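You operate a simulated robot arm through the tools that you are given. There is no shell and no other tool.

You are at the controls of a simulated robot arm. One attempt, no reset.

TASK
Close up the sieve hatch and get the machine running again.
Fine: shoot the bolt, park the green padlock, isolator on, reset, start; leave it running; hands clear of the machine.

The check looks at the end state, three seconds after you hand in, the way a careful person would. Anything else that was tipped, shoved, dropped, spilled or broken makes it a failure.

THE ROBOT
A 6-joint arm with a two-finger gripper, fixed in place. Base frame: the origin is at the foot of the arm, x ahead of it, y to its left, z up. Units: m, rad, N and s.
Its first joint turns from -2.897 to 2.897 rad. Payload 1.71 kg.
Tool frame: the origin (TCP) lies between the finger pads and is the grasp point; the fingertips stand 0.02 m ahead of it; z points along the fingers, y is the line along which they close. The gripper opens to 0.096 m. The gripper's body begins 0.113 m behind the TCP.
Orientation is that of the tool frame in the base frame, as a unit quaternion [w, x, y, z]. With the fingers straight down and closing along the base's y, the tool's x points along the base's -x, its y along +y and its z along -z.

THE INTERFACE
- The arm moves only by the tool nudge_tool. Its argument "steps" is a list of rows, each a list of 7 numbers: the turn, a rotation vector about the base's x, y, z in rad, then the shift along the base's x, y, z in m, then the opening in per cent of the stroke, from 0 (shut) to 100 (fully open). In form: [[ax, ay, az, dx, dy, dz, grip], ...]. A call has 1 to 20 rows; each row shifts and turns the commanded pose from where the row before left it. Rows are played at 5 a second. More than 0.05 m and 0.15 rad between two rows, or a gripper value outside its range, and nothing of the call is played. A pose out of reach is approached as far as the arm can. The call stops where the force on the tool passes 60 N (or 10 N more than at its start, if that is more) or the arm is blocked; 0.2 s more then pass. The fingers move at their own pace (about 0.045 m/s each) and stop on an object; they squeeze with about 33 N. The grip force told is the motor's: it shows also when the fingers shut on nothing. Time passes only in rows, and 0.2 s behind the last, so rows that do not move let the fingers close. The reply holds the time, the measured pose of the TCP, the force on the tool along the base axes, the opening and the grip force, in the units named above and with some noise, with the torque about the TCP (base axes, N m) and any sound that the robot's microphone picked up, and new pictures: "pictures" is both (left out), scene, wrist or none.
- Cameras (640 x 400 px; columns grow to the right, rows downward): "scene" is fixed at [0.0481, 0.6489, 1.7592]; the picture's right is [-0.74, -0.67, 0.00], its down [-0.35, 0.39, -0.85] and it looks along [0.57, -0.63, -0.52] (base axes); focal length 312 px, centre (320, 200). "wrist" rides on the gripper at [0.066, 0.014, -0.145] in the tool frame; the picture's right is [-0.21, 0.98, 0.00], its down [-0.88, -0.18, -0.45] and it looks along [-0.44, -0.09, 0.90] (tool axes); focal length 275 px, centre (320, 200). There is no depth. A picture from a camera that has moved, and an enlarged one, comes with that camera's place and axes in the base frame and with its lens.
- lift_body(by): slides the trunk up (or, below 0, down) by that many m; the arm rides with it, the base frame stays. It gives what a move gives, with no picture.
- enlarge(camera, box): a new picture of the part [left, top, right, bottom] of that camera's present view, enlarged. The clock stands still meanwhile.
- job_done(): hands the job in; it is judged then, once.

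Nothing tells you positions but the pictures and the camera data. Unless the task says otherwise, let go and move clear before handing in.

The tools are called after "Emit:" as a command line: name --pt "numbers of a row" for each row, then --argument value for the rest, lists and objects as JSON in quotes. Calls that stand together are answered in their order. nudge_tool: Moves the arm, as the interface text tells. Its arguments: {"type":"object","properties":{"steps":{"type":"array","items":{"type":"array","items":{"type":"number"}}},"pictures":{"type":"string","enum":["both","scene","wrist","none"]}},"required":["steps"]} The other tools are called the same way: lift_body (by) slides the trunk up or down; enlarge (camera, box) takes an enlarged picture of a part of a camera's view; job_done () hands the job in.

At the start:

```text
t: 0.0
eef_pos: [0.5975, 0.04, 1.3753]
tool_rot: [-0.002, 0.0, 1.0, 0.0]
wrist_force: [0.3, -0.4, -0.4]
wrist_torque: [0.0, -0.01, -0.01]
grip_width: 0.0958
grasp_force: 0.0
trunk travel left (down, up): [-0.3, 0.09]
```

scene: 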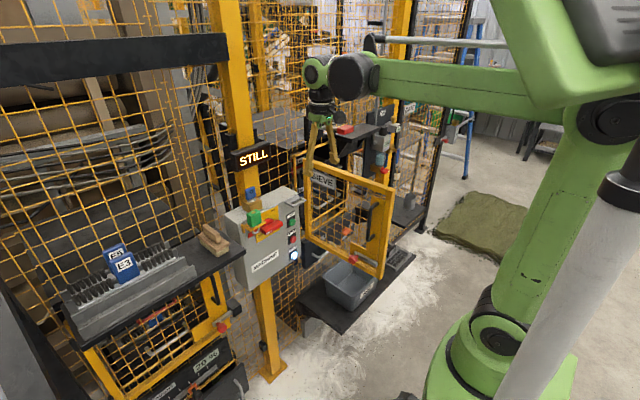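
wrist: 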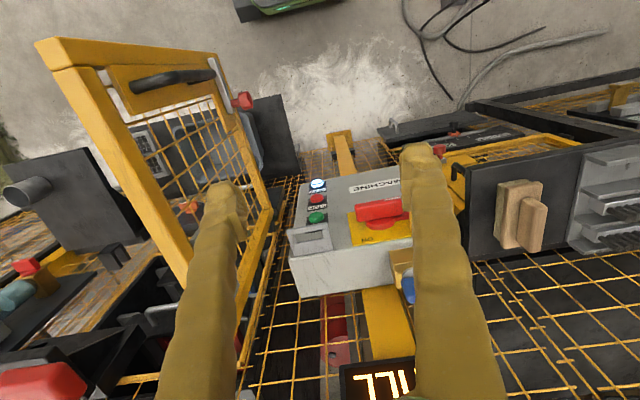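

I see a hatch (yellow mesh door labelled SIEVE) standing open, a control cabinet with a red isolator, a green padlock, and buttons. I'll look closer before moving.

Emit:
enlarge --camera "scene" --box '[220, 160, 320, 280]'

Emit:
enlarge --camera "scene" --box '[290, 80, 450, 290]'

Emit:
enlarge --camera "wrist" --box '[280, 160, 440, 300]'

Emit:
enlarge --camera "wrist" --box '[0, 30, 300, 400]'

Emit:
enlarge --camera "scene" --box '[40, 200, 260, 400]'

```text
3.33 times, centred on (270, 220) of scene
camera zoom: at [0.0481, 0.6489, 1.7592], right [-0.74, -0.67, 0.0], down [-0.35, 0.39, -0.85], along [0.57, -0.63, -0.52], focal length 1038 px, centre (487, 133)
```

zoom: 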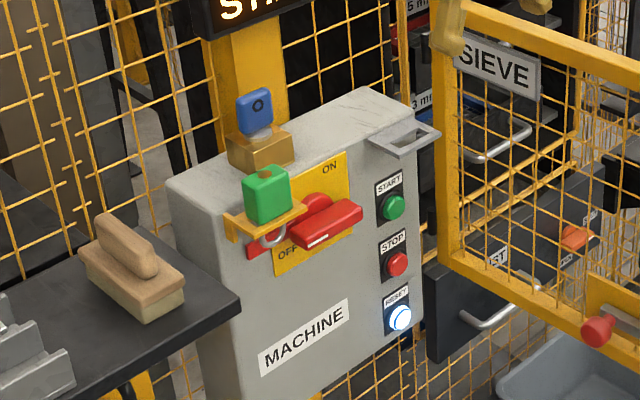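

```text
1.90 times, centred on (370, 185) of scene
camera zoom: at [0.0481, 0.6489, 1.7592], right [-0.74, -0.67, 0.0], down [-0.35, 0.39, -0.85], along [0.57, -0.63, -0.52], focal length 593 px, centre (225, 229)
```

zoom: 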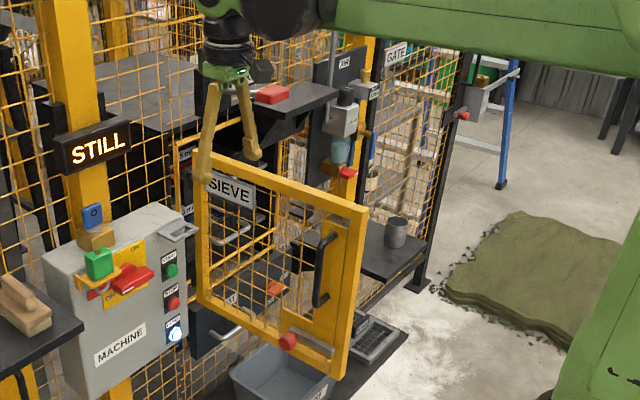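

```text
2.86 times, centred on (360, 230) of wrist
camera zoom: at [0.5327, 0.0528, 1.5196], right [0.21, 0.98, 0.0], down [0.88, -0.18, 0.44], along [0.43, -0.09, -0.9], focal length 786 px, centre (206, 114)
```

zoom: 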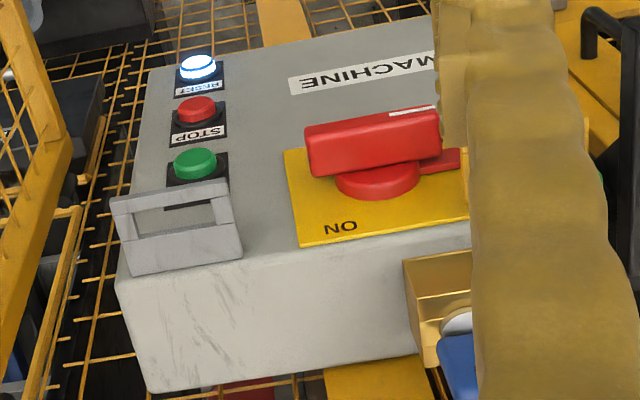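

```text
1.08 times, centred on (150, 215) of wrist (not enlarged: the box is as wide or as high as the picture)
camera zoom: at [0.5327, 0.0528, 1.5196], right [0.21, 0.98, 0.0], down [0.88, -0.18, 0.44], along [0.43, -0.09, -0.9], focal length 298 px, centre (504, 184)
```

zoom: 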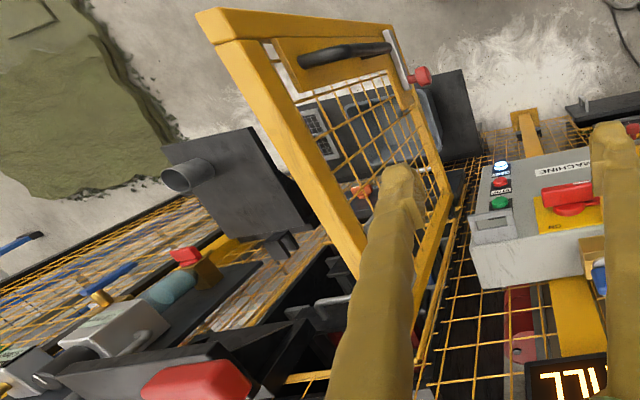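

```text
2.00 times, centred on (150, 300) of scene
camera zoom: at [0.0481, 0.6489, 1.7592], right [-0.74, -0.67, 0.0], down [-0.35, 0.39, -0.85], along [0.57, -0.63, -0.52], focal length 623 px, centre (660, 0)
```

zoom: 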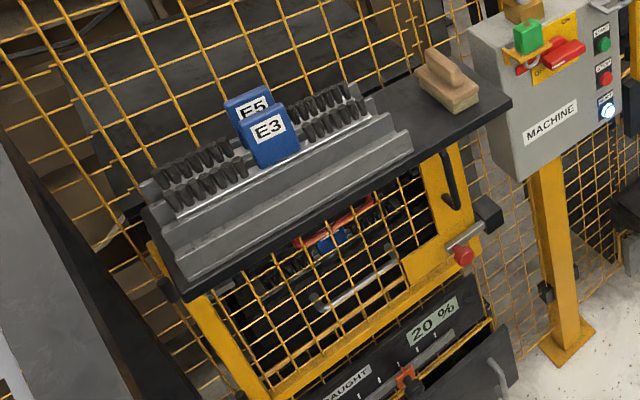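

The panel is at about x≈0.79, with START near (0.79, -0.01, 1.05), RESET near z≈0.88 and the isolator handle at about (0.77, 0.11, 1.10). I'll back the arm off and turn the tool to face the machine, to see things better.

Emit:
nudge_tool --pt "0 -0.1 0 -0.03 0 0 100" --pt "0 -0.14 0 -0.03 0 0 100" --pt "0 -0.14 0 -0.03 0 0 100" --pt "0 -0.14 0 -0.02 0 0 100" --pt "0 -0.14 0 -0.02 0 0 100" --pt "0 -0.14 0 -0.01 0 0 100"

```text
t: 1.4
eef_pos: [0.4215, 0.0389, 1.3902]
tool_rot: [0.403, 0.0, 0.915, -0.001]
wrist_force: [-1.8, -1.4, 0.2]
wrist_torque: [0.01, -0.17, 0.03]
grip_width: 0.0962
grasp_force: 0.1
trunk travel left (down, up): [-0.3, 0.09]
camera wrist: at [0.2703, 0.0535, 1.4393], right [0.14, 0.98, 0.15], down [0.27, -0.18, 0.95], along [0.95, -0.09, -0.29], focal length 275 px, centre (320, 200)
```

scene: 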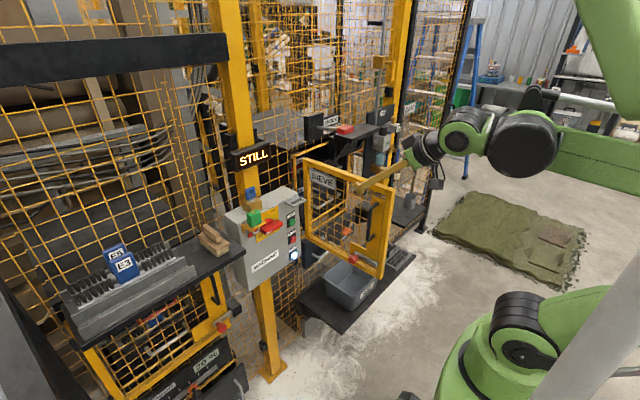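
wrist: 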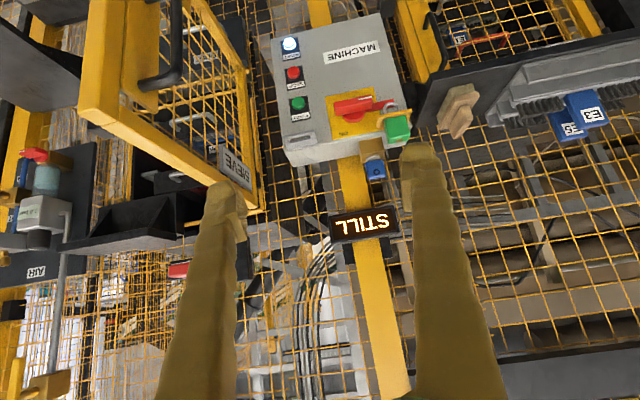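

Emit:
enlarge --camera "wrist" --box '[270, 10, 430, 200]'

Emit:
enlarge --camera "wrist" --box '[60, 0, 270, 220]'

Emit:
enlarge --camera "scene" --box '[290, 130, 430, 290]'

Emit:
enlarge --camera "scene" --box '[225, 170, 305, 250]'

```text
2.11 times, centred on (350, 105) of wrist
camera zoom: at [0.2703, 0.0535, 1.4393], right [0.14, 0.98, 0.15], down [0.27, -0.18, 0.95], along [0.95, -0.09, -0.29], focal length 580 px, centre (257, 400)
```

zoom: 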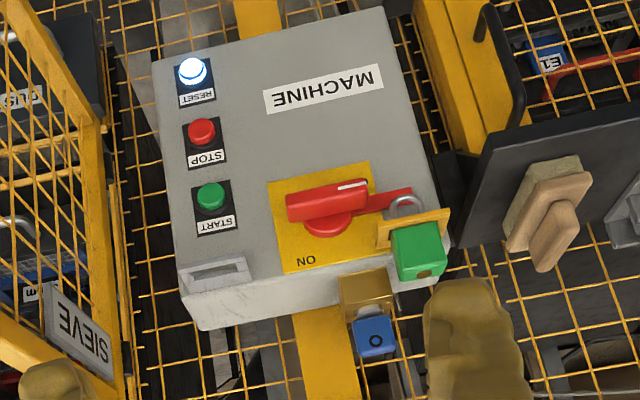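

```text
1.82 times, centred on (165, 110) of wrist
camera zoom: at [0.2703, 0.0535, 1.4393], right [0.14, 0.98, 0.15], down [0.27, -0.18, 0.95], along [0.95, -0.09, -0.29], focal length 500 px, centre (602, 364)
```

zoom: 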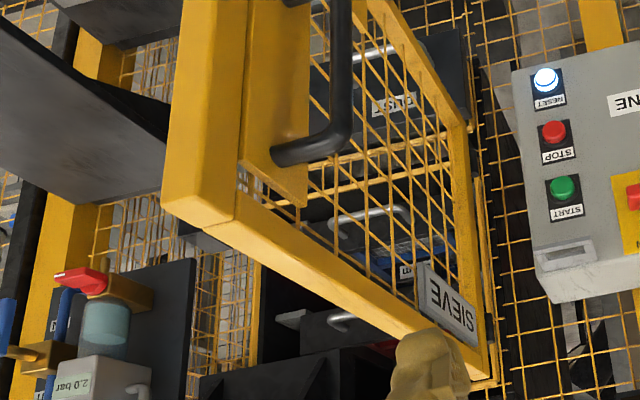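

```text
2.50 times, centred on (360, 210) of scene
camera zoom: at [0.0481, 0.6489, 1.7592], right [-0.74, -0.67, 0.0], down [-0.35, 0.39, -0.85], along [0.57, -0.63, -0.52], focal length 779 px, centre (220, 175)
```

zoom: 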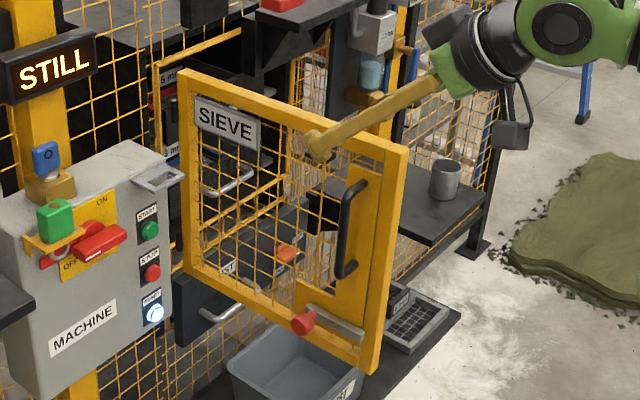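

```text
5.00 times, centred on (265, 210) of scene
camera zoom: at [0.0481, 0.6489, 1.7592], right [-0.74, -0.67, 0.0], down [-0.35, 0.39, -0.85], along [0.57, -0.63, -0.52], focal length 1557 px, centre (595, 150)
```

zoom: 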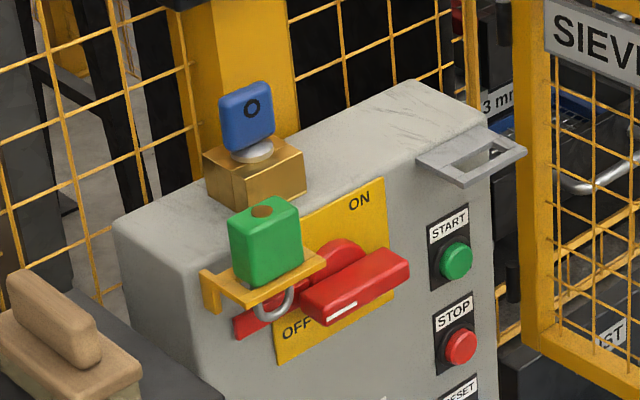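

Looking at it now: the green padlock sits on a yellow hasp left of the isolator with its shackle down, at about (0.765, 0.177, 1.18). The grey loop at about (0.77, -0.016, 1.155) looks like its park. The hatch is open 90°, hinged at about (0.84, -0.14). I'll move in for a closer look at the lock.

Emit:
nudge_tool --pt "0 0 0 0.03 0.02 -0.03 100" --pt "0 0 0 0.03 0.02 -0.03 100" --pt "0 0 0 0.03 0.02 -0.03 100" --pt "0 0 0 0.03 0.02 -0.03 100" --pt "0 0 0 0.03 0 -0.03 100" --pictures "wrist"

Emit:
enlarge --camera "wrist" --box '[220, 60, 480, 240]'

Emit:
enlarge --camera "wrist" --box '[0, 0, 200, 240]'

```text
t: 2.6
eef_pos: [0.5954, 0.1178, 1.227]
tool_rot: [0.392, 0.0, 0.92, 0.0]
wrist_force: [-0.2, 0.2, 0.7]
wrist_torque: [0.04, 0.07, 0.01]
grip_width: 0.0963
grasp_force: 0.2
trunk travel left (down, up): [-0.3, 0.09]
camera wrist: at [0.4462, 0.1311, 1.281], right [0.14, 0.98, 0.15], down [0.28, -0.18, 0.94], along [0.95, -0.09, -0.31], focal length 275 px, centre (320, 200)
```

wrist: 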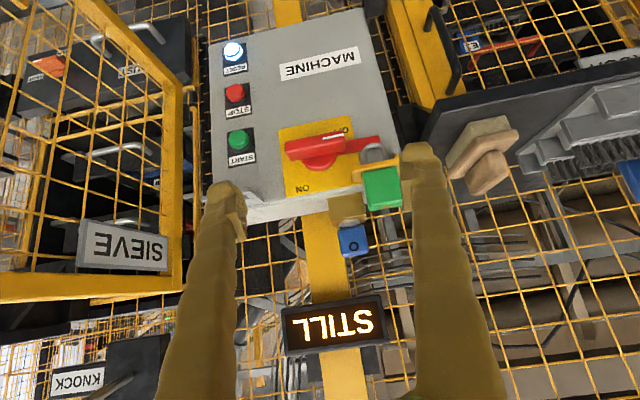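

```text
2.22 times, centred on (350, 150) of wrist
camera zoom: at [0.4462, 0.1311, 1.281], right [0.14, 0.98, 0.15], down [0.28, -0.18, 0.94], along [0.95, -0.09, -0.31], focal length 612 px, centre (253, 311)
```

zoom: 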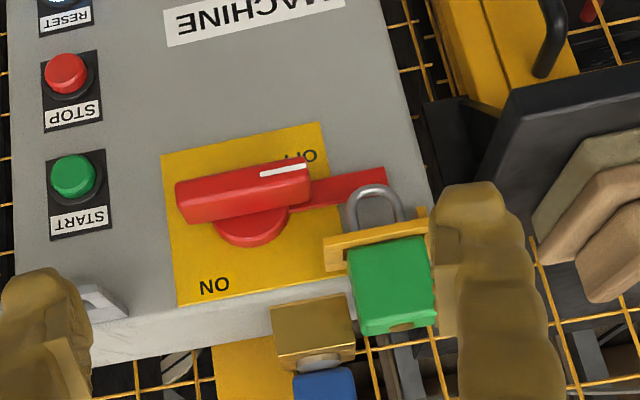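

```text
1.67 times, centred on (100, 120) of wrist
camera zoom: at [0.4462, 0.1311, 1.281], right [0.14, 0.98, 0.15], down [0.28, -0.18, 0.94], along [0.95, -0.09, -0.31], focal length 459 px, centre (687, 333)
```

zoom: 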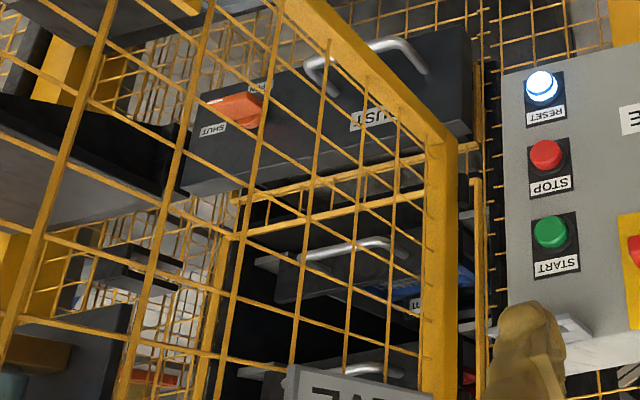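

Emit:
enlarge --camera "scene" --box '[285, 140, 375, 270]'

Emit:
enlarge --camera "scene" --box '[320, 180, 430, 300]'

Emit:
enlarge --camera "scene" --box '[120, 290, 240, 400]'

```text
3.08 times, centred on (330, 205) of scene
camera zoom: at [0.0481, 0.6489, 1.7592], right [-0.74, -0.67, 0.0], down [-0.35, 0.39, -0.85], along [0.57, -0.63, -0.52], focal length 958 px, centre (289, 185)
```

zoom: 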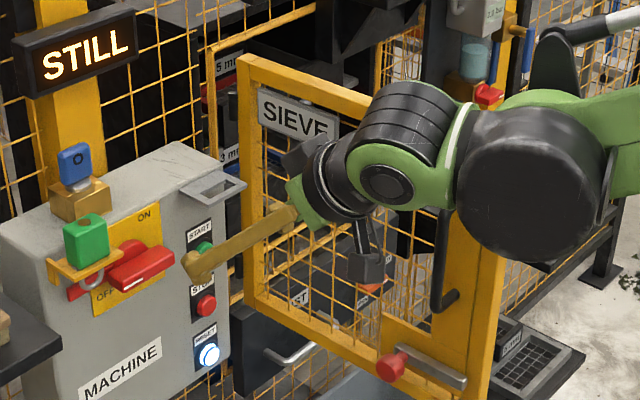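

```text
3.33 times, centred on (375, 240) of scene
camera zoom: at [0.0481, 0.6489, 1.7592], right [-0.74, -0.67, 0.0], down [-0.35, 0.39, -0.85], along [0.57, -0.63, -0.52], focal length 1038 px, centre (137, 67)
```

zoom: 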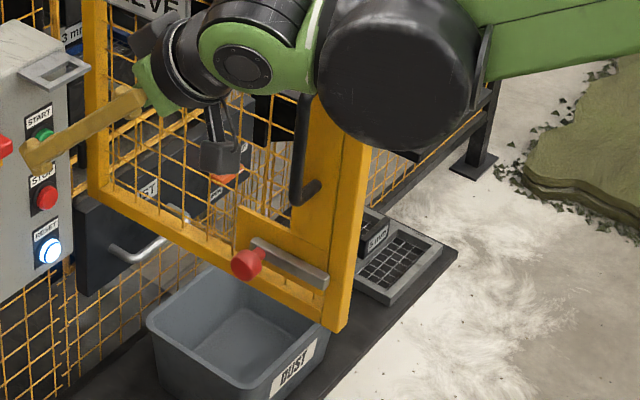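

```text
3.64 times, centred on (180, 345) of scene
camera zoom: at [0.0481, 0.6489, 1.7592], right [-0.74, -0.67, 0.0], down [-0.35, 0.39, -0.85], along [0.57, -0.63, -0.52], focal length 1133 px, centre (829, -327)
```

zoom: 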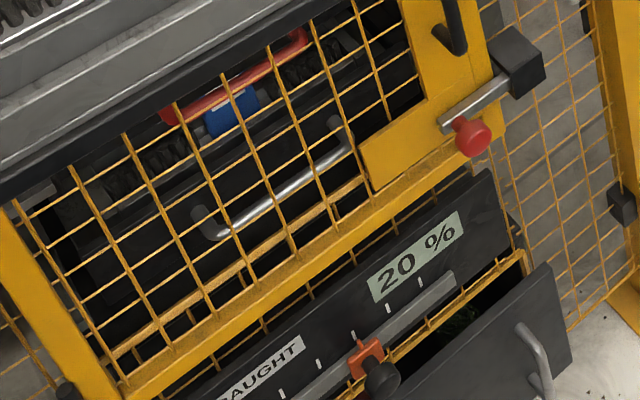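

Next I'll level the tool, yaw it toward the hatch's outer face with the fingers shut, and get ready to push the solid plate beside the handle (about x 0.53, y -0.13, z 1.15) to swing the hatch closed.

Emit:
nudge_tool --pt "0 -0.128 0 -0.025 -0.01 -0.012 0" --pt "0 -0.128 0 -0.025 -0.01 -0.012 0" --pt "0 -0.128 0 -0.025 -0.01 -0.013 0" --pt "0 -0.128 0 -0.025 -0.01 -0.013 0" --pt "0 -0.128 0 -0.02 -0.01 -0.013 0" --pt "0 -0.128 0 0 -0.01 -0.013 0" --pt "0 0 -0.125 0 0 0 0" --pt "0 0 -0.125 0 0 0 0" --pt "0 0 -0.125 0 0 0 0" --pt "0 0 -0.125 0 0 0 0"

```text
t: 4.8
eef_pos: [0.4686, 0.0587, 1.1842]
tool_rot: [0.688, 0.174, 0.682, -0.177]
wrist_force: [-0.3, -0.1, 0.1]
wrist_torque: [-0.01, 0.0, -0.01]
grip_width: 0.0
grasp_force: 29.3
out of reach, approached as far as the arm can: row 6
trunk travel left (down, up): [-0.3, 0.09]
camera wrist: at [0.3486, 0.1405, 1.1164], right [0.47, 0.86, 0.2], down [-0.49, 0.06, 0.87], along [0.74, -0.51, 0.44], focal length 275 px, centre (320, 200)
```

scene: 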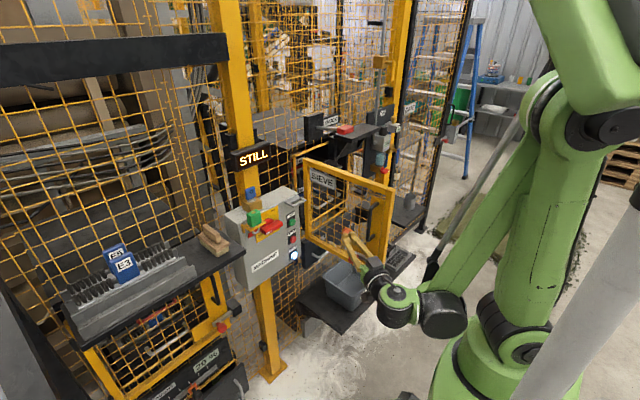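
wrist: 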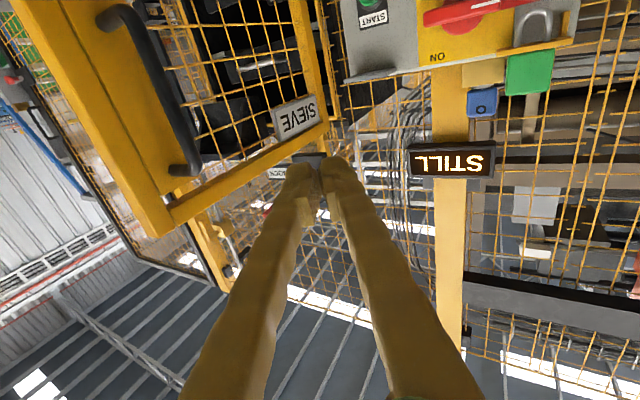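

Emit:
enlarge --camera "wrist" --box '[0, 0, 360, 260]'

Emit:
enlarge --camera "scene" --box '[290, 140, 450, 300]'

```text
1.54 times, centred on (180, 130) of wrist
camera zoom: at [0.3486, 0.1405, 1.1164], right [0.47, 0.86, 0.2], down [-0.49, 0.06, 0.87], along [0.74, -0.51, 0.44], focal length 424 px, centre (535, 308)
```

zoom: 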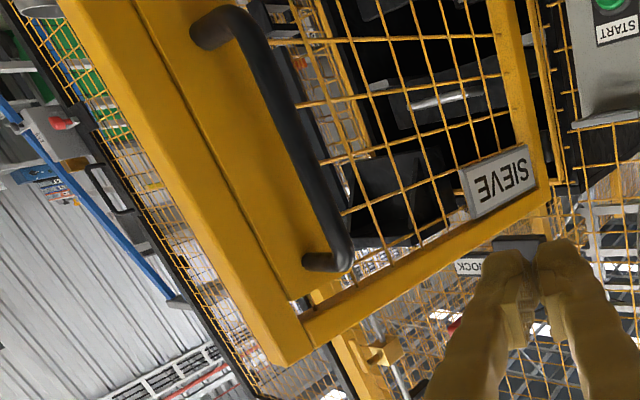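

```text
2.50 times, centred on (370, 220) of scene
camera zoom: at [0.0481, 0.6489, 1.7592], right [-0.74, -0.67, 0.0], down [-0.35, 0.39, -0.85], along [0.57, -0.63, -0.52], focal length 779 px, centre (195, 150)
```

zoom: 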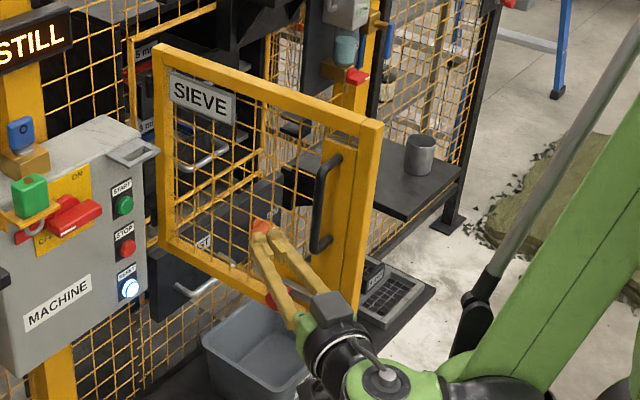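

The hatch's top rail is at about z≈1.23 and its handle at x≈0.50. I'll come up to z≈1.22 and approach the rail and plate just above the handle, from the +y side.

Emit:
nudge_tool --pt "0 0 0 0.014 -0.02 0.012 0" --pt "0 0 0 0.014 -0.025 0.012 0" --pt "0 0 0 0.014 -0.025 0.012 0" --pt "0 0 0 0.011 -0.025 0 0" --pt "0 0 0 0 -0.02 0 0"

Emit:
enlarge --camera "scene" --box '[290, 140, 450, 300]'

```text
t: 6.0
eef_pos: [0.5381, -0.055, 1.2137]
tool_rot: [0.684, 0.171, 0.687, -0.176]
wrist_force: [0.9, 0.5, 0.6]
wrist_torque: [0.03, 0.02, -0.17]
grip_width: 0.0
grasp_force: 29.2
trunk travel left (down, up): [-0.3, 0.09]
camera wrist: at [0.4169, 0.0266, 1.1484], right [0.47, 0.86, 0.2], down [-0.47, 0.06, 0.88], along [0.74, -0.51, 0.43], focal length 275 px, centre (320, 200)
```

scene: 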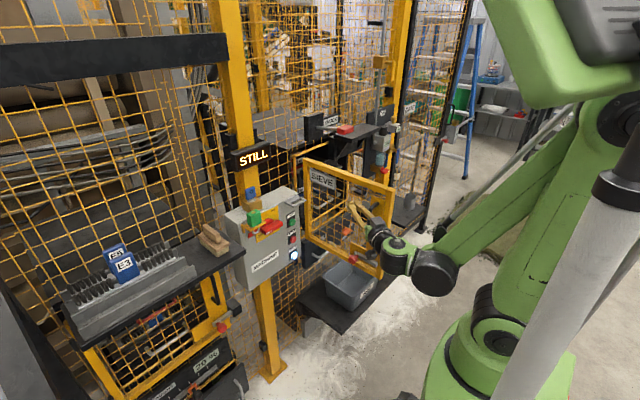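
wrist: 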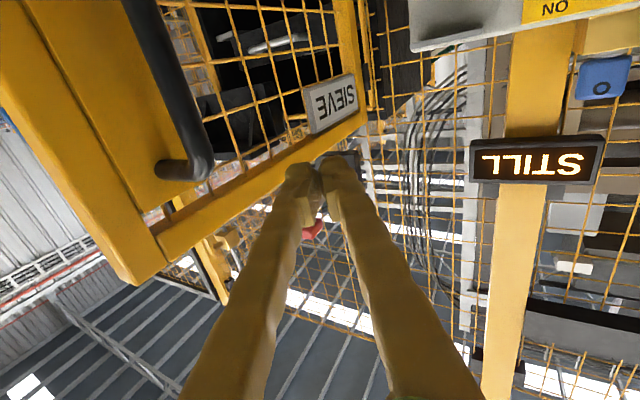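

```text
2.50 times, centred on (370, 220) of scene
camera zoom: at [0.0481, 0.6489, 1.7592], right [-0.74, -0.67, 0.0], down [-0.35, 0.39, -0.85], along [0.57, -0.63, -0.52], focal length 779 px, centre (195, 150)
```

zoom: 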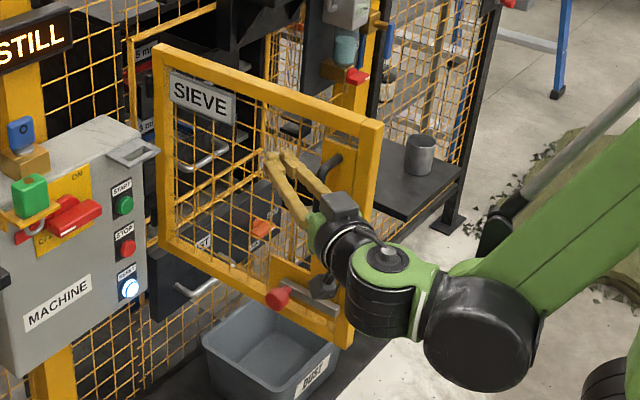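

Emit:
nudge_tool --pt "0 0 0 0 0 0.022 0" --pt "0 0 0 0 -0.02 0 0" --pt "0 0 0 0 -0.02 0 0" --pt "0 0 0 0 -0.015 0 0"

Emit:
enlarge --camera "scene" --box '[290, 140, 450, 300]'

```text
t: 7.0
eef_pos: [0.5401, -0.1097, 1.2332]
tool_rot: [0.684, 0.172, 0.687, -0.177]
wrist_force: [0.0, -0.2, 1.0]
wrist_torque: [0.06, 0.16, -0.03]
grip_width: 0.0001
grasp_force: 29.6
trunk travel left (down, up): [-0.3, 0.09]
camera wrist: at [0.4185, -0.0291, 1.1691], right [0.47, 0.86, 0.2], down [-0.47, 0.06, 0.88], along [0.74, -0.51, 0.43], focal length 275 px, centre (320, 200)
```

scene: 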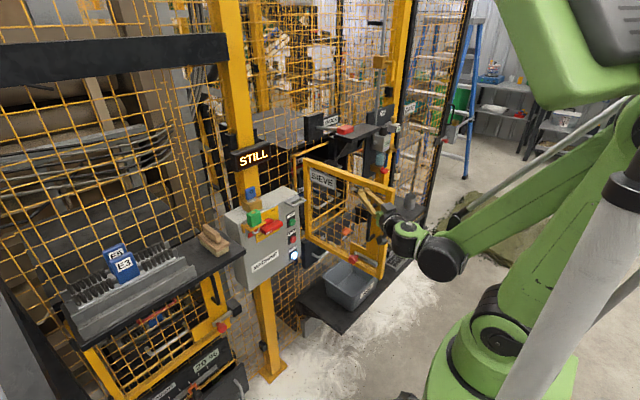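
wrist: 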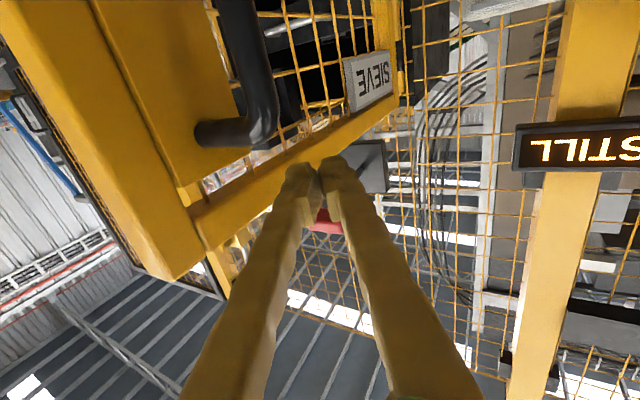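

```text
2.50 times, centred on (370, 220) of scene
camera zoom: at [0.0481, 0.6489, 1.7592], right [-0.74, -0.67, 0.0], down [-0.35, 0.39, -0.85], along [0.57, -0.63, -0.52], focal length 779 px, centre (195, 150)
```

zoom: 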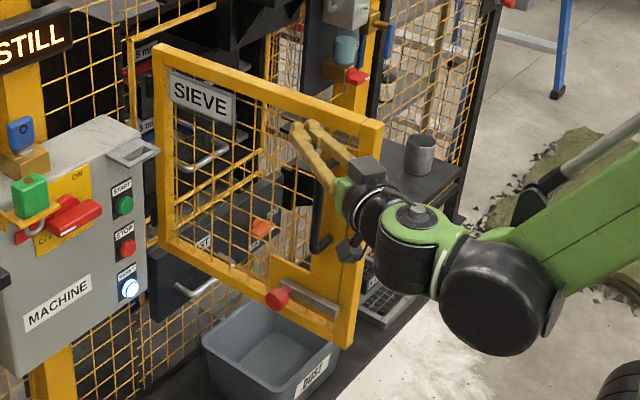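

The fingertips are just about to touch the top rail. I'll begin swinging the hatch along its arc.

Emit:
nudge_tool --pt "0 0 0 0.0012 -0.017 0 0" --pt "0 0 0 0.0012 -0.017 0 0" --pt "0 0 0 0.0012 -0.017 0 0" --pt "0 0 0 0.0012 -0.017 0 0" --pt "0 0 0 0.0013 -0.017 0 0" --pt "0 0 0 0.0063 -0.0177 0 0" --pt "0 0 0 0.0063 -0.0177 0 0" --pt "0 0 0 0.0063 -0.0177 0 0" --pt "0 0 0 0.0063 -0.0177 0 0"

Emit:
enlarge --camera "scene" --box '[290, 140, 450, 300]'

```text
t: 9.0
eef_pos: [0.5542, -0.2607, 1.2426]
tool_rot: [0.686, 0.175, 0.684, -0.176]
wrist_force: [0.4, 0.9, -0.4]
wrist_torque: [-0.04, 0.01, -0.06]
grip_width: 0.0
grasp_force: 29.5
trunk travel left (down, up): [-0.3, 0.09]
camera wrist: at [0.433, -0.1799, 1.1748], right [0.47, 0.86, 0.2], down [-0.48, 0.05, 0.88], along [0.74, -0.51, 0.44], focal length 275 px, centre (320, 200)
```

scene: 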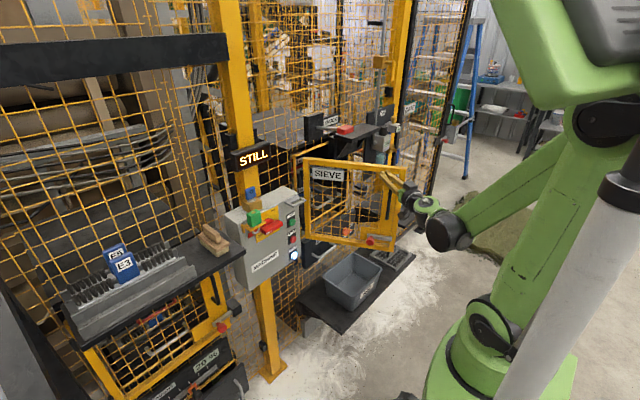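
wrist: 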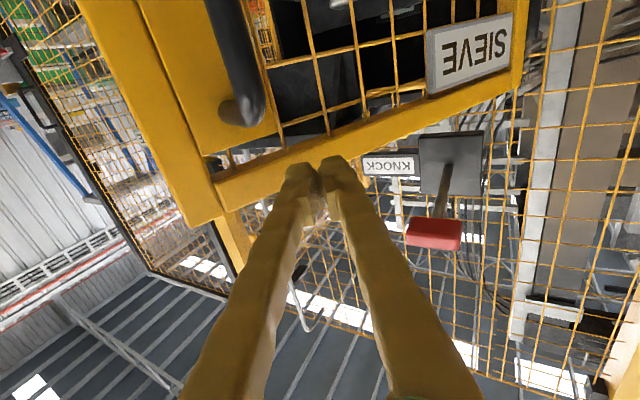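

```text
2.50 times, centred on (370, 220) of scene
camera zoom: at [0.0481, 0.6489, 1.7592], right [-0.74, -0.67, 0.0], down [-0.35, 0.39, -0.85], along [0.57, -0.63, -0.52], focal length 779 px, centre (195, 150)
```

zoom: 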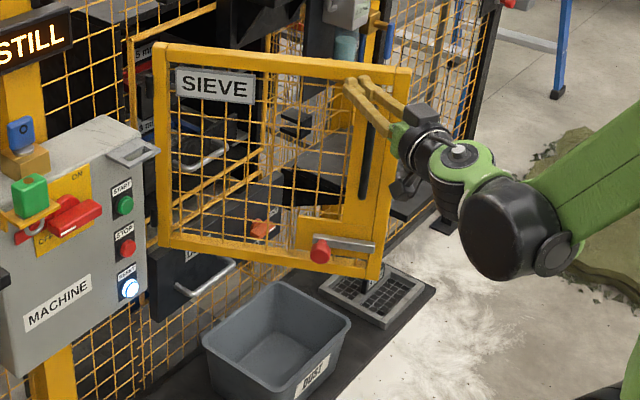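

The hatch is swinging freely, about 30° in. I'll continue along the arc, dropping slightly to stay on the rail.

Emit:
nudge_tool --pt "0 0 0 0.0105 -0.0148 -0.002 0" --pt "0 0 0 0.0105 -0.0148 -0.002 0" --pt "0 0 0 0.0105 -0.0148 -0.002 0" --pt "0 0 0 0.0105 -0.0148 -0.002 0" --pt "0 0 0 0.0105 -0.0148 0 0" --pt "0 0 0 0.0148 -0.0126 0 0" --pt "0 0 0 0.0148 -0.0126 0 0" --pt "0 0 0 0.0148 -0.0126 0 0" --pt "0 0 0 0.0148 -0.0126 0 0"

Emit:
enlarge --camera "scene" --box '[290, 120, 450, 280]'

```text
t: 11.0
eef_pos: [0.6798, -0.3536, 1.2337]
tool_rot: [0.687, 0.179, 0.681, -0.181]
wrist_force: [0.6, 0.3, 0.0]
wrist_torque: [-0.02, 0.03, -0.01]
grip_width: 0.0
grasp_force: 29.8
out of reach, approached as far as the arm can: row 2, 3, 4, 5, 6, 7, 8, 9
trunk travel left (down, up): [-0.3, 0.09]
camera wrist: at [0.561, -0.2708, 1.1671], right [0.48, 0.85, 0.21], down [-0.48, 0.06, 0.87], along [0.73, -0.52, 0.44], focal length 275 px, centre (320, 200)
```

scene: 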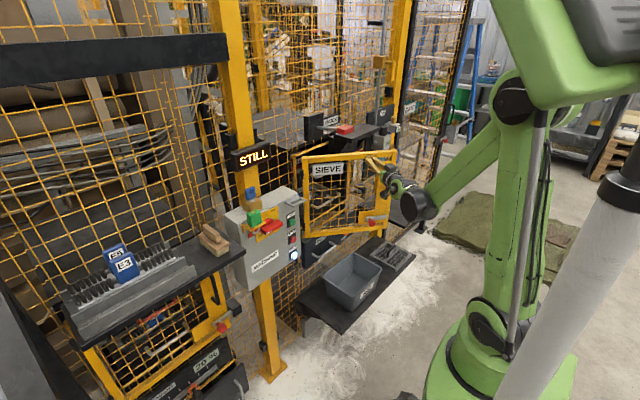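
wrist: 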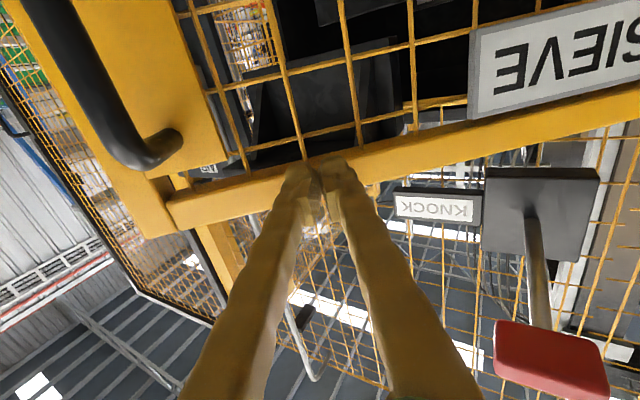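

```text
2.50 times, centred on (370, 200) of scene
camera zoom: at [0.0481, 0.6489, 1.7592], right [-0.74, -0.67, 0.0], down [-0.35, 0.39, -0.85], along [0.57, -0.63, -0.52], focal length 779 px, centre (195, 200)
```

zoom: 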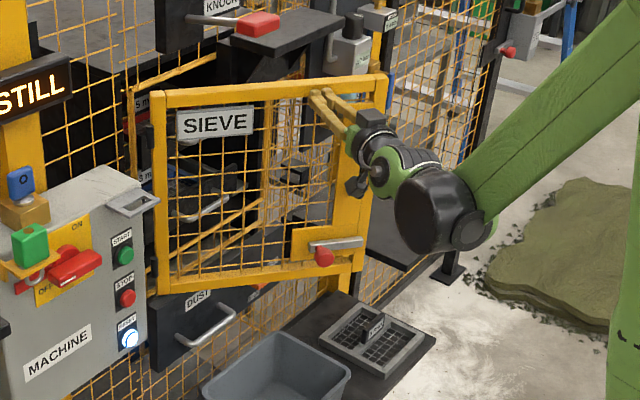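

The hatch is about 60° round. The arm reported a reach limit, so I'll try continuing in smaller steps.

Emit:
nudge_tool --pt "0 0 0 0.012 -0.01 0 0" --pt "0 0 0 0.012 -0.01 0 0" --pt "0 0 0 0.012 -0.01 0 0"

```text
t: 11.8
eef_pos: [0.7195, -0.3767, 1.234]
tool_rot: [0.686, 0.181, 0.681, -0.182]
wrist_force: [-0.4, -0.3, 0.0]
wrist_torque: [-0.01, -0.01, 0.03]
grip_width: 0.0
grasp_force: 29.7
out of reach, approached as far as the arm can: row 2
trunk travel left (down, up): [-0.3, 0.09]
camera wrist: at [0.6, -0.2937, 1.1673], right [0.48, 0.85, 0.21], down [-0.48, 0.06, 0.87], along [0.73, -0.52, 0.44], focal length 275 px, centre (320, 200)
```

scene: 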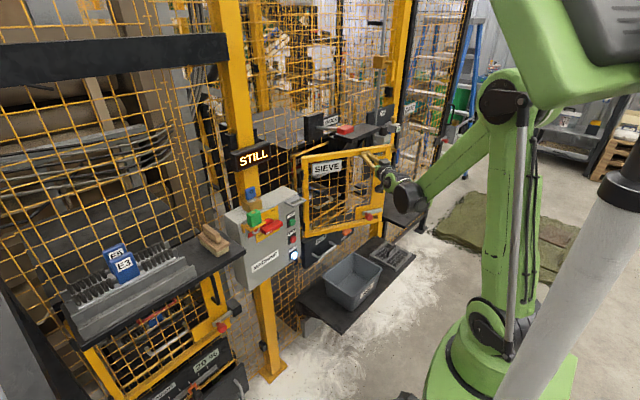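
wrist: 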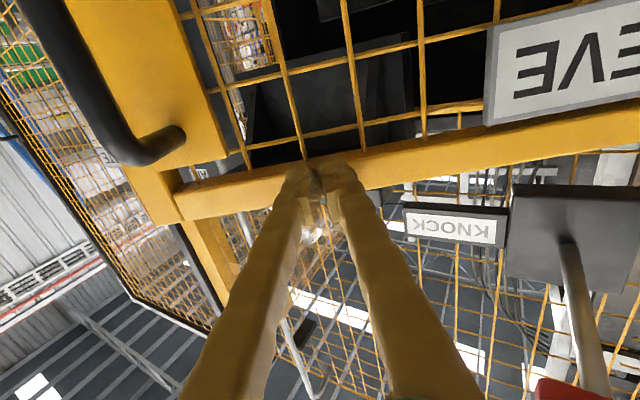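

Emit:
nudge_tool --pt "0 0 0 0.014 -0.008 0 0" --pt "0 0 0 0.014 -0.006 0 0" --pt "0 0 0 0.014 -0.006 0 0" --pt "0 0 0 0.014 -0.005 0 0"

Emit:
enlarge --camera "scene" --box '[290, 120, 450, 280]'

```text
t: 12.8
eef_pos: [0.7765, -0.4015, 1.2346]
tool_rot: [0.688, 0.176, 0.681, -0.178]
wrist_force: [-0.4, 1.3, -0.3]
wrist_torque: [0.01, -0.02, 0.03]
grip_width: 0.0003
grasp_force: 29.5
out of reach, approached as far as the arm can: row 1
trunk travel left (down, up): [-0.3, 0.09]
camera wrist: at [0.6564, -0.3189, 1.1676], right [0.48, 0.86, 0.21], down [-0.48, 0.06, 0.87], along [0.73, -0.51, 0.44], focal length 275 px, centre (320, 200)
```

scene: 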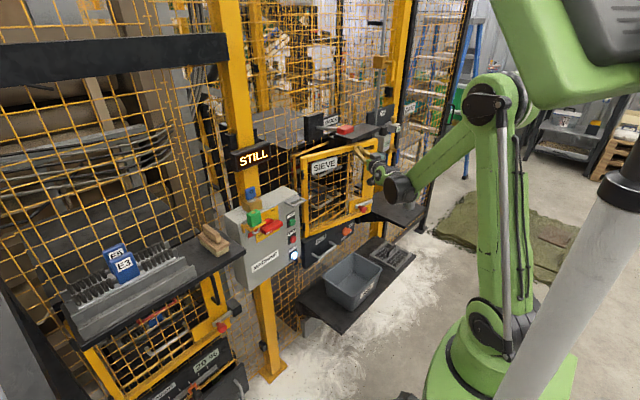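
wrist: 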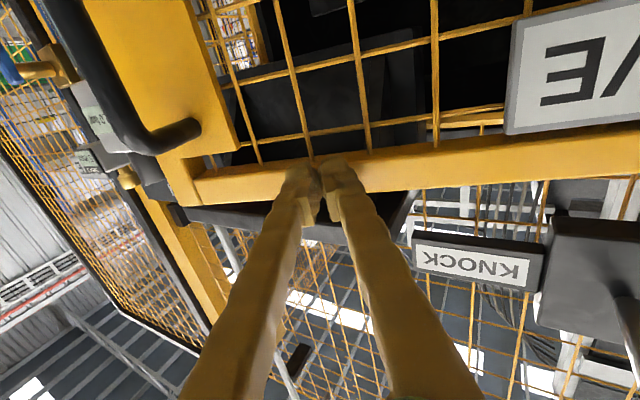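

```text
2.50 times, centred on (370, 200) of scene
camera zoom: at [0.0481, 0.6489, 1.7592], right [-0.74, -0.67, 0.0], down [-0.35, 0.39, -0.85], along [0.57, -0.63, -0.52], focal length 779 px, centre (195, 200)
```

zoom: 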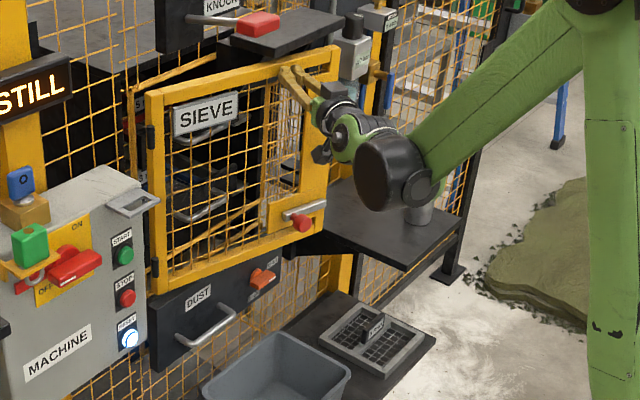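

Emit:
nudge_tool --pt "0 0 0 0.012 -0.003 0 0" --pt "0 0 0 0.012 -0.003 0 0" --pt "0 0 0 0.01 -0.002 0 0" --pt "0 0 0 0.008 -0.001 0 0"

Emit:
enlarge --camera "scene" --box '[280, 120, 420, 280]'

```text
t: 13.8
eef_pos: [0.818, -0.4105, 1.2344]
tool_rot: [0.686, 0.176, 0.683, -0.177]
wrist_force: [-0.3, -0.2, -0.2]
wrist_torque: [0.01, 0.01, -0.03]
grip_width: 0.0
grasp_force: 29.5
trunk travel left (down, up): [-0.3, 0.09]
camera wrist: at [0.6975, -0.3276, 1.1675], right [0.47, 0.86, 0.21], down [-0.48, 0.06, 0.87], along [0.74, -0.51, 0.44], focal length 275 px, centre (320, 200)
```

scene: 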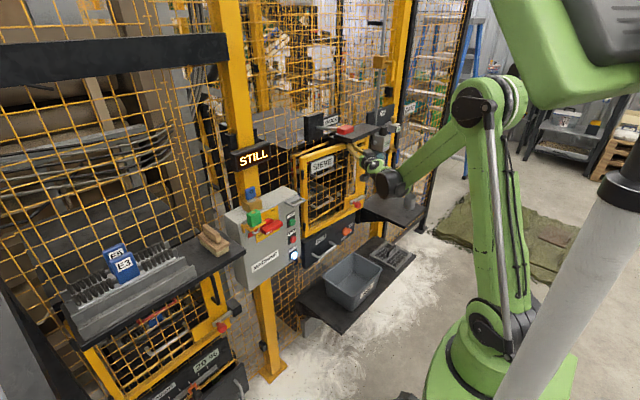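
wrist: 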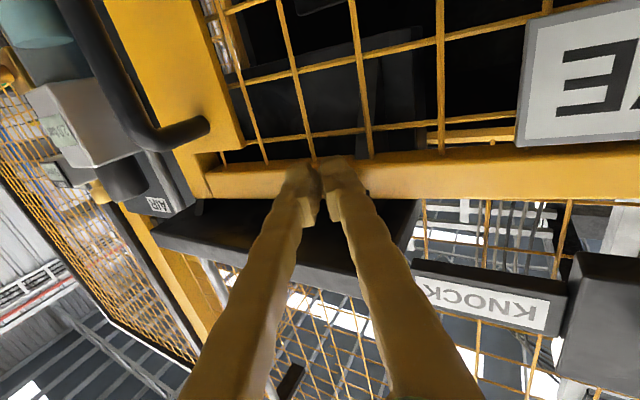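

```text
2.50 times, centred on (350, 200) of scene
camera zoom: at [0.0481, 0.6489, 1.7592], right [-0.74, -0.67, 0.0], down [-0.35, 0.39, -0.85], along [0.57, -0.63, -0.52], focal length 779 px, centre (245, 200)
```

zoom: 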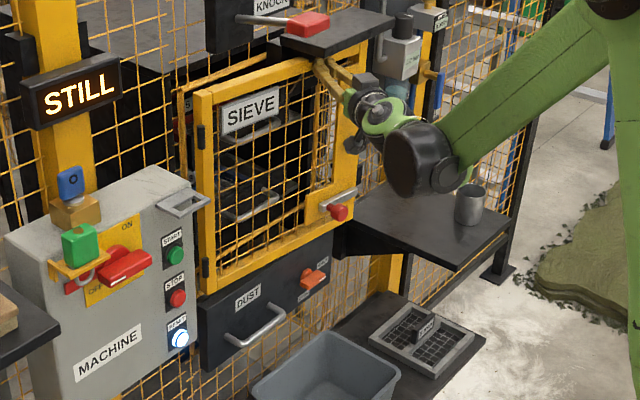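

Emit:
nudge_tool --pt "0 0 0 0.008 -0.001 0 0" --pt "0 0 0 0.008 -0.001 0 0" --pt "0 0 0 0.006 0 0 0" --pt "0 0 0 0.006 0 0 0"

Emit:
enlarge --camera "scene" --box '[280, 120, 420, 280]'

```text
t: 14.8
eef_pos: [0.8443, -0.4129, 1.2348]
tool_rot: [0.685, 0.176, 0.685, -0.177]
wrist_force: [0.3, -0.2, 0.4]
wrist_torque: [-0.03, 0.03, -0.02]
grip_width: 0.0001
grasp_force: 29.5
trunk travel left (down, up): [-0.3, 0.09]
camera wrist: at [0.7239, -0.3318, 1.1684], right [0.47, 0.86, 0.21], down [-0.48, 0.05, 0.88], along [0.74, -0.51, 0.44], focal length 275 px, centre (320, 200)
```

scene: 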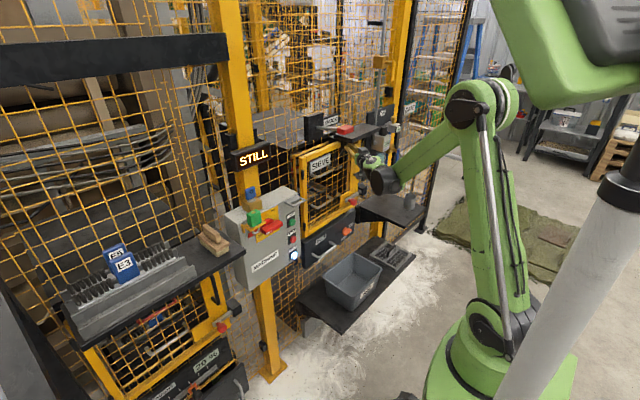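
wrist: 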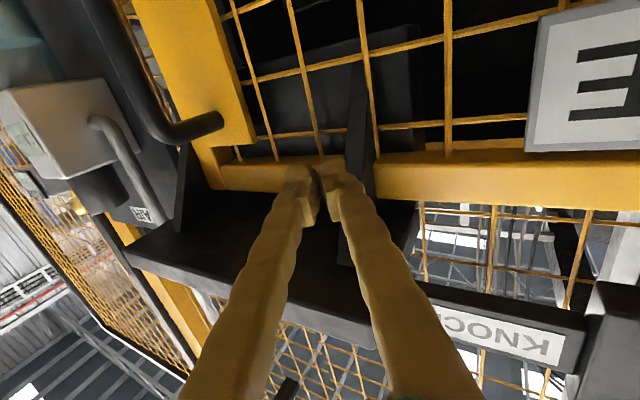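

```text
2.50 times, centred on (350, 200) of scene
camera zoom: at [0.0481, 0.6489, 1.7592], right [-0.74, -0.67, 0.0], down [-0.35, 0.39, -0.85], along [0.57, -0.63, -0.52], focal length 779 px, centre (245, 200)
```

zoom: 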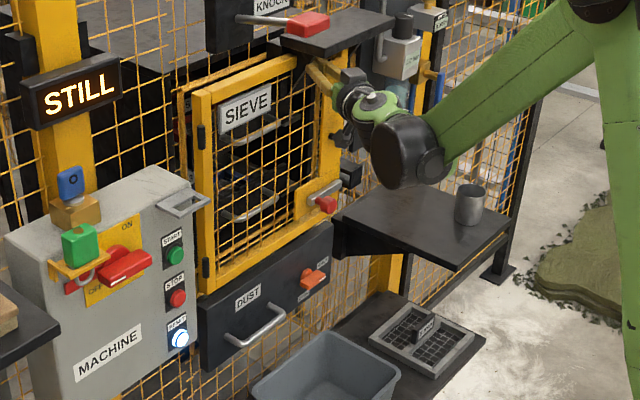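

Emit:
enlarge --camera "wrist" --box '[120, 40, 460, 300]'

Emit:
enlarge --camera "scene" --box '[320, 115, 400, 215]'

```text
1.54 times, centred on (290, 170) of wrist
camera zoom: at [0.7239, -0.3318, 1.1684], right [0.47, 0.86, 0.21], down [-0.48, 0.05, 0.88], along [0.74, -0.51, 0.44], focal length 424 px, centre (366, 246)
```

zoom: 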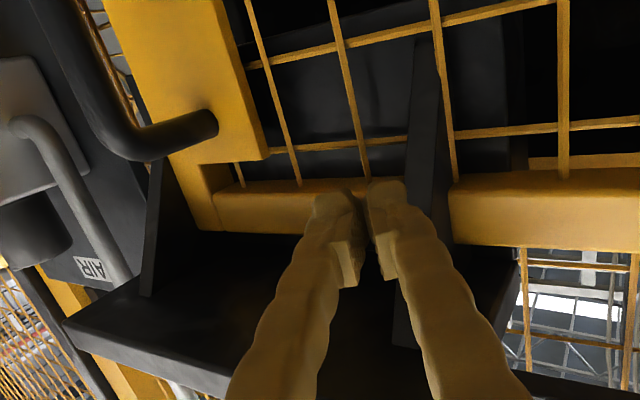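

```text
4.00 times, centred on (360, 165) of scene
camera zoom: at [0.0481, 0.6489, 1.7592], right [-0.74, -0.67, 0.0], down [-0.35, 0.39, -0.85], along [0.57, -0.63, -0.52], focal length 1246 px, centre (160, 340)
```

zoom: 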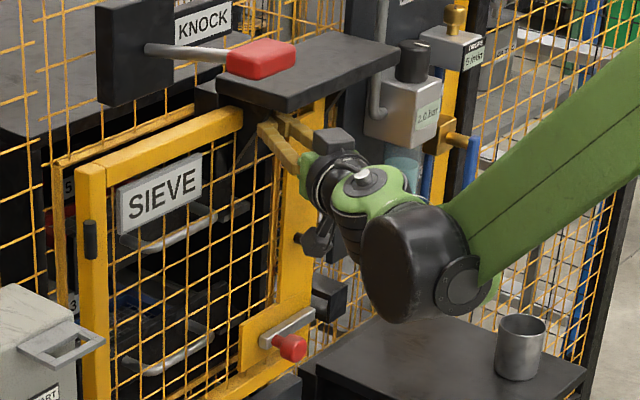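

The hatch looks nearly parallel with its frame, and there's no contact force yet. I'll push on gently until it seats.

Emit:
nudge_tool --pt "0 0 0 0.005 0 0 0" --pt "0 0 0 0.005 0 0 0" --pt "0 0 0 0.004 0 0 0"

Emit:
enlarge --camera "scene" --box '[300, 130, 400, 250]'

```text
t: 15.6
eef_pos: [0.8502, -0.4173, 1.2381]
tool_rot: [0.687, 0.177, 0.683, -0.177]
wrist_force: [-38.6, 6.2, -18.2]
wrist_torque: [-0.01, 0.39, 0.07]
grip_width: 0.0001
grasp_force: 29.2
trunk travel left (down, up): [-0.3, 0.09]
camera wrist: at [0.7309, -0.335, 1.1717], right [0.47, 0.86, 0.21], down [-0.48, 0.06, 0.87], along [0.74, -0.51, 0.44], focal length 275 px, centre (320, 200)
```

scene: 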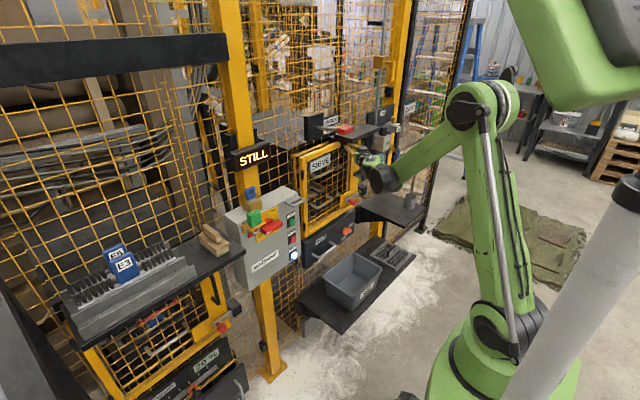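
wrist: 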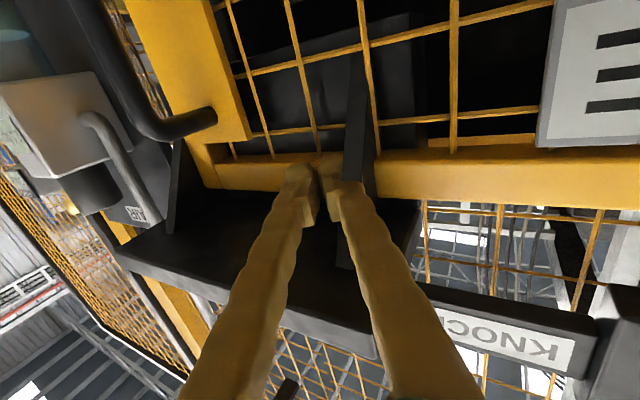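

```text
3.33 times, centred on (350, 190) of scene
camera zoom: at [0.0481, 0.6489, 1.7592], right [-0.74, -0.67, 0.0], down [-0.35, 0.39, -0.85], along [0.57, -0.63, -0.52], focal length 1038 px, centre (220, 233)
```

zoom: 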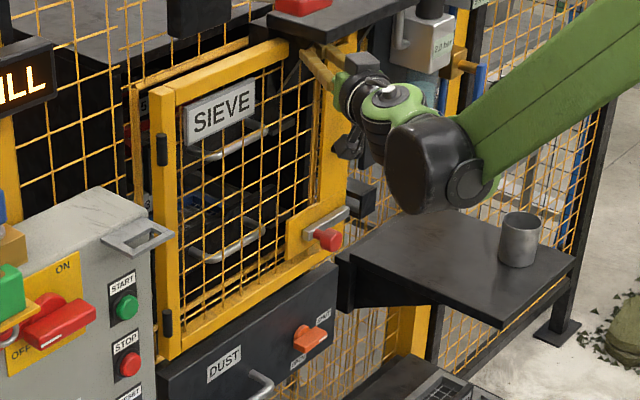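

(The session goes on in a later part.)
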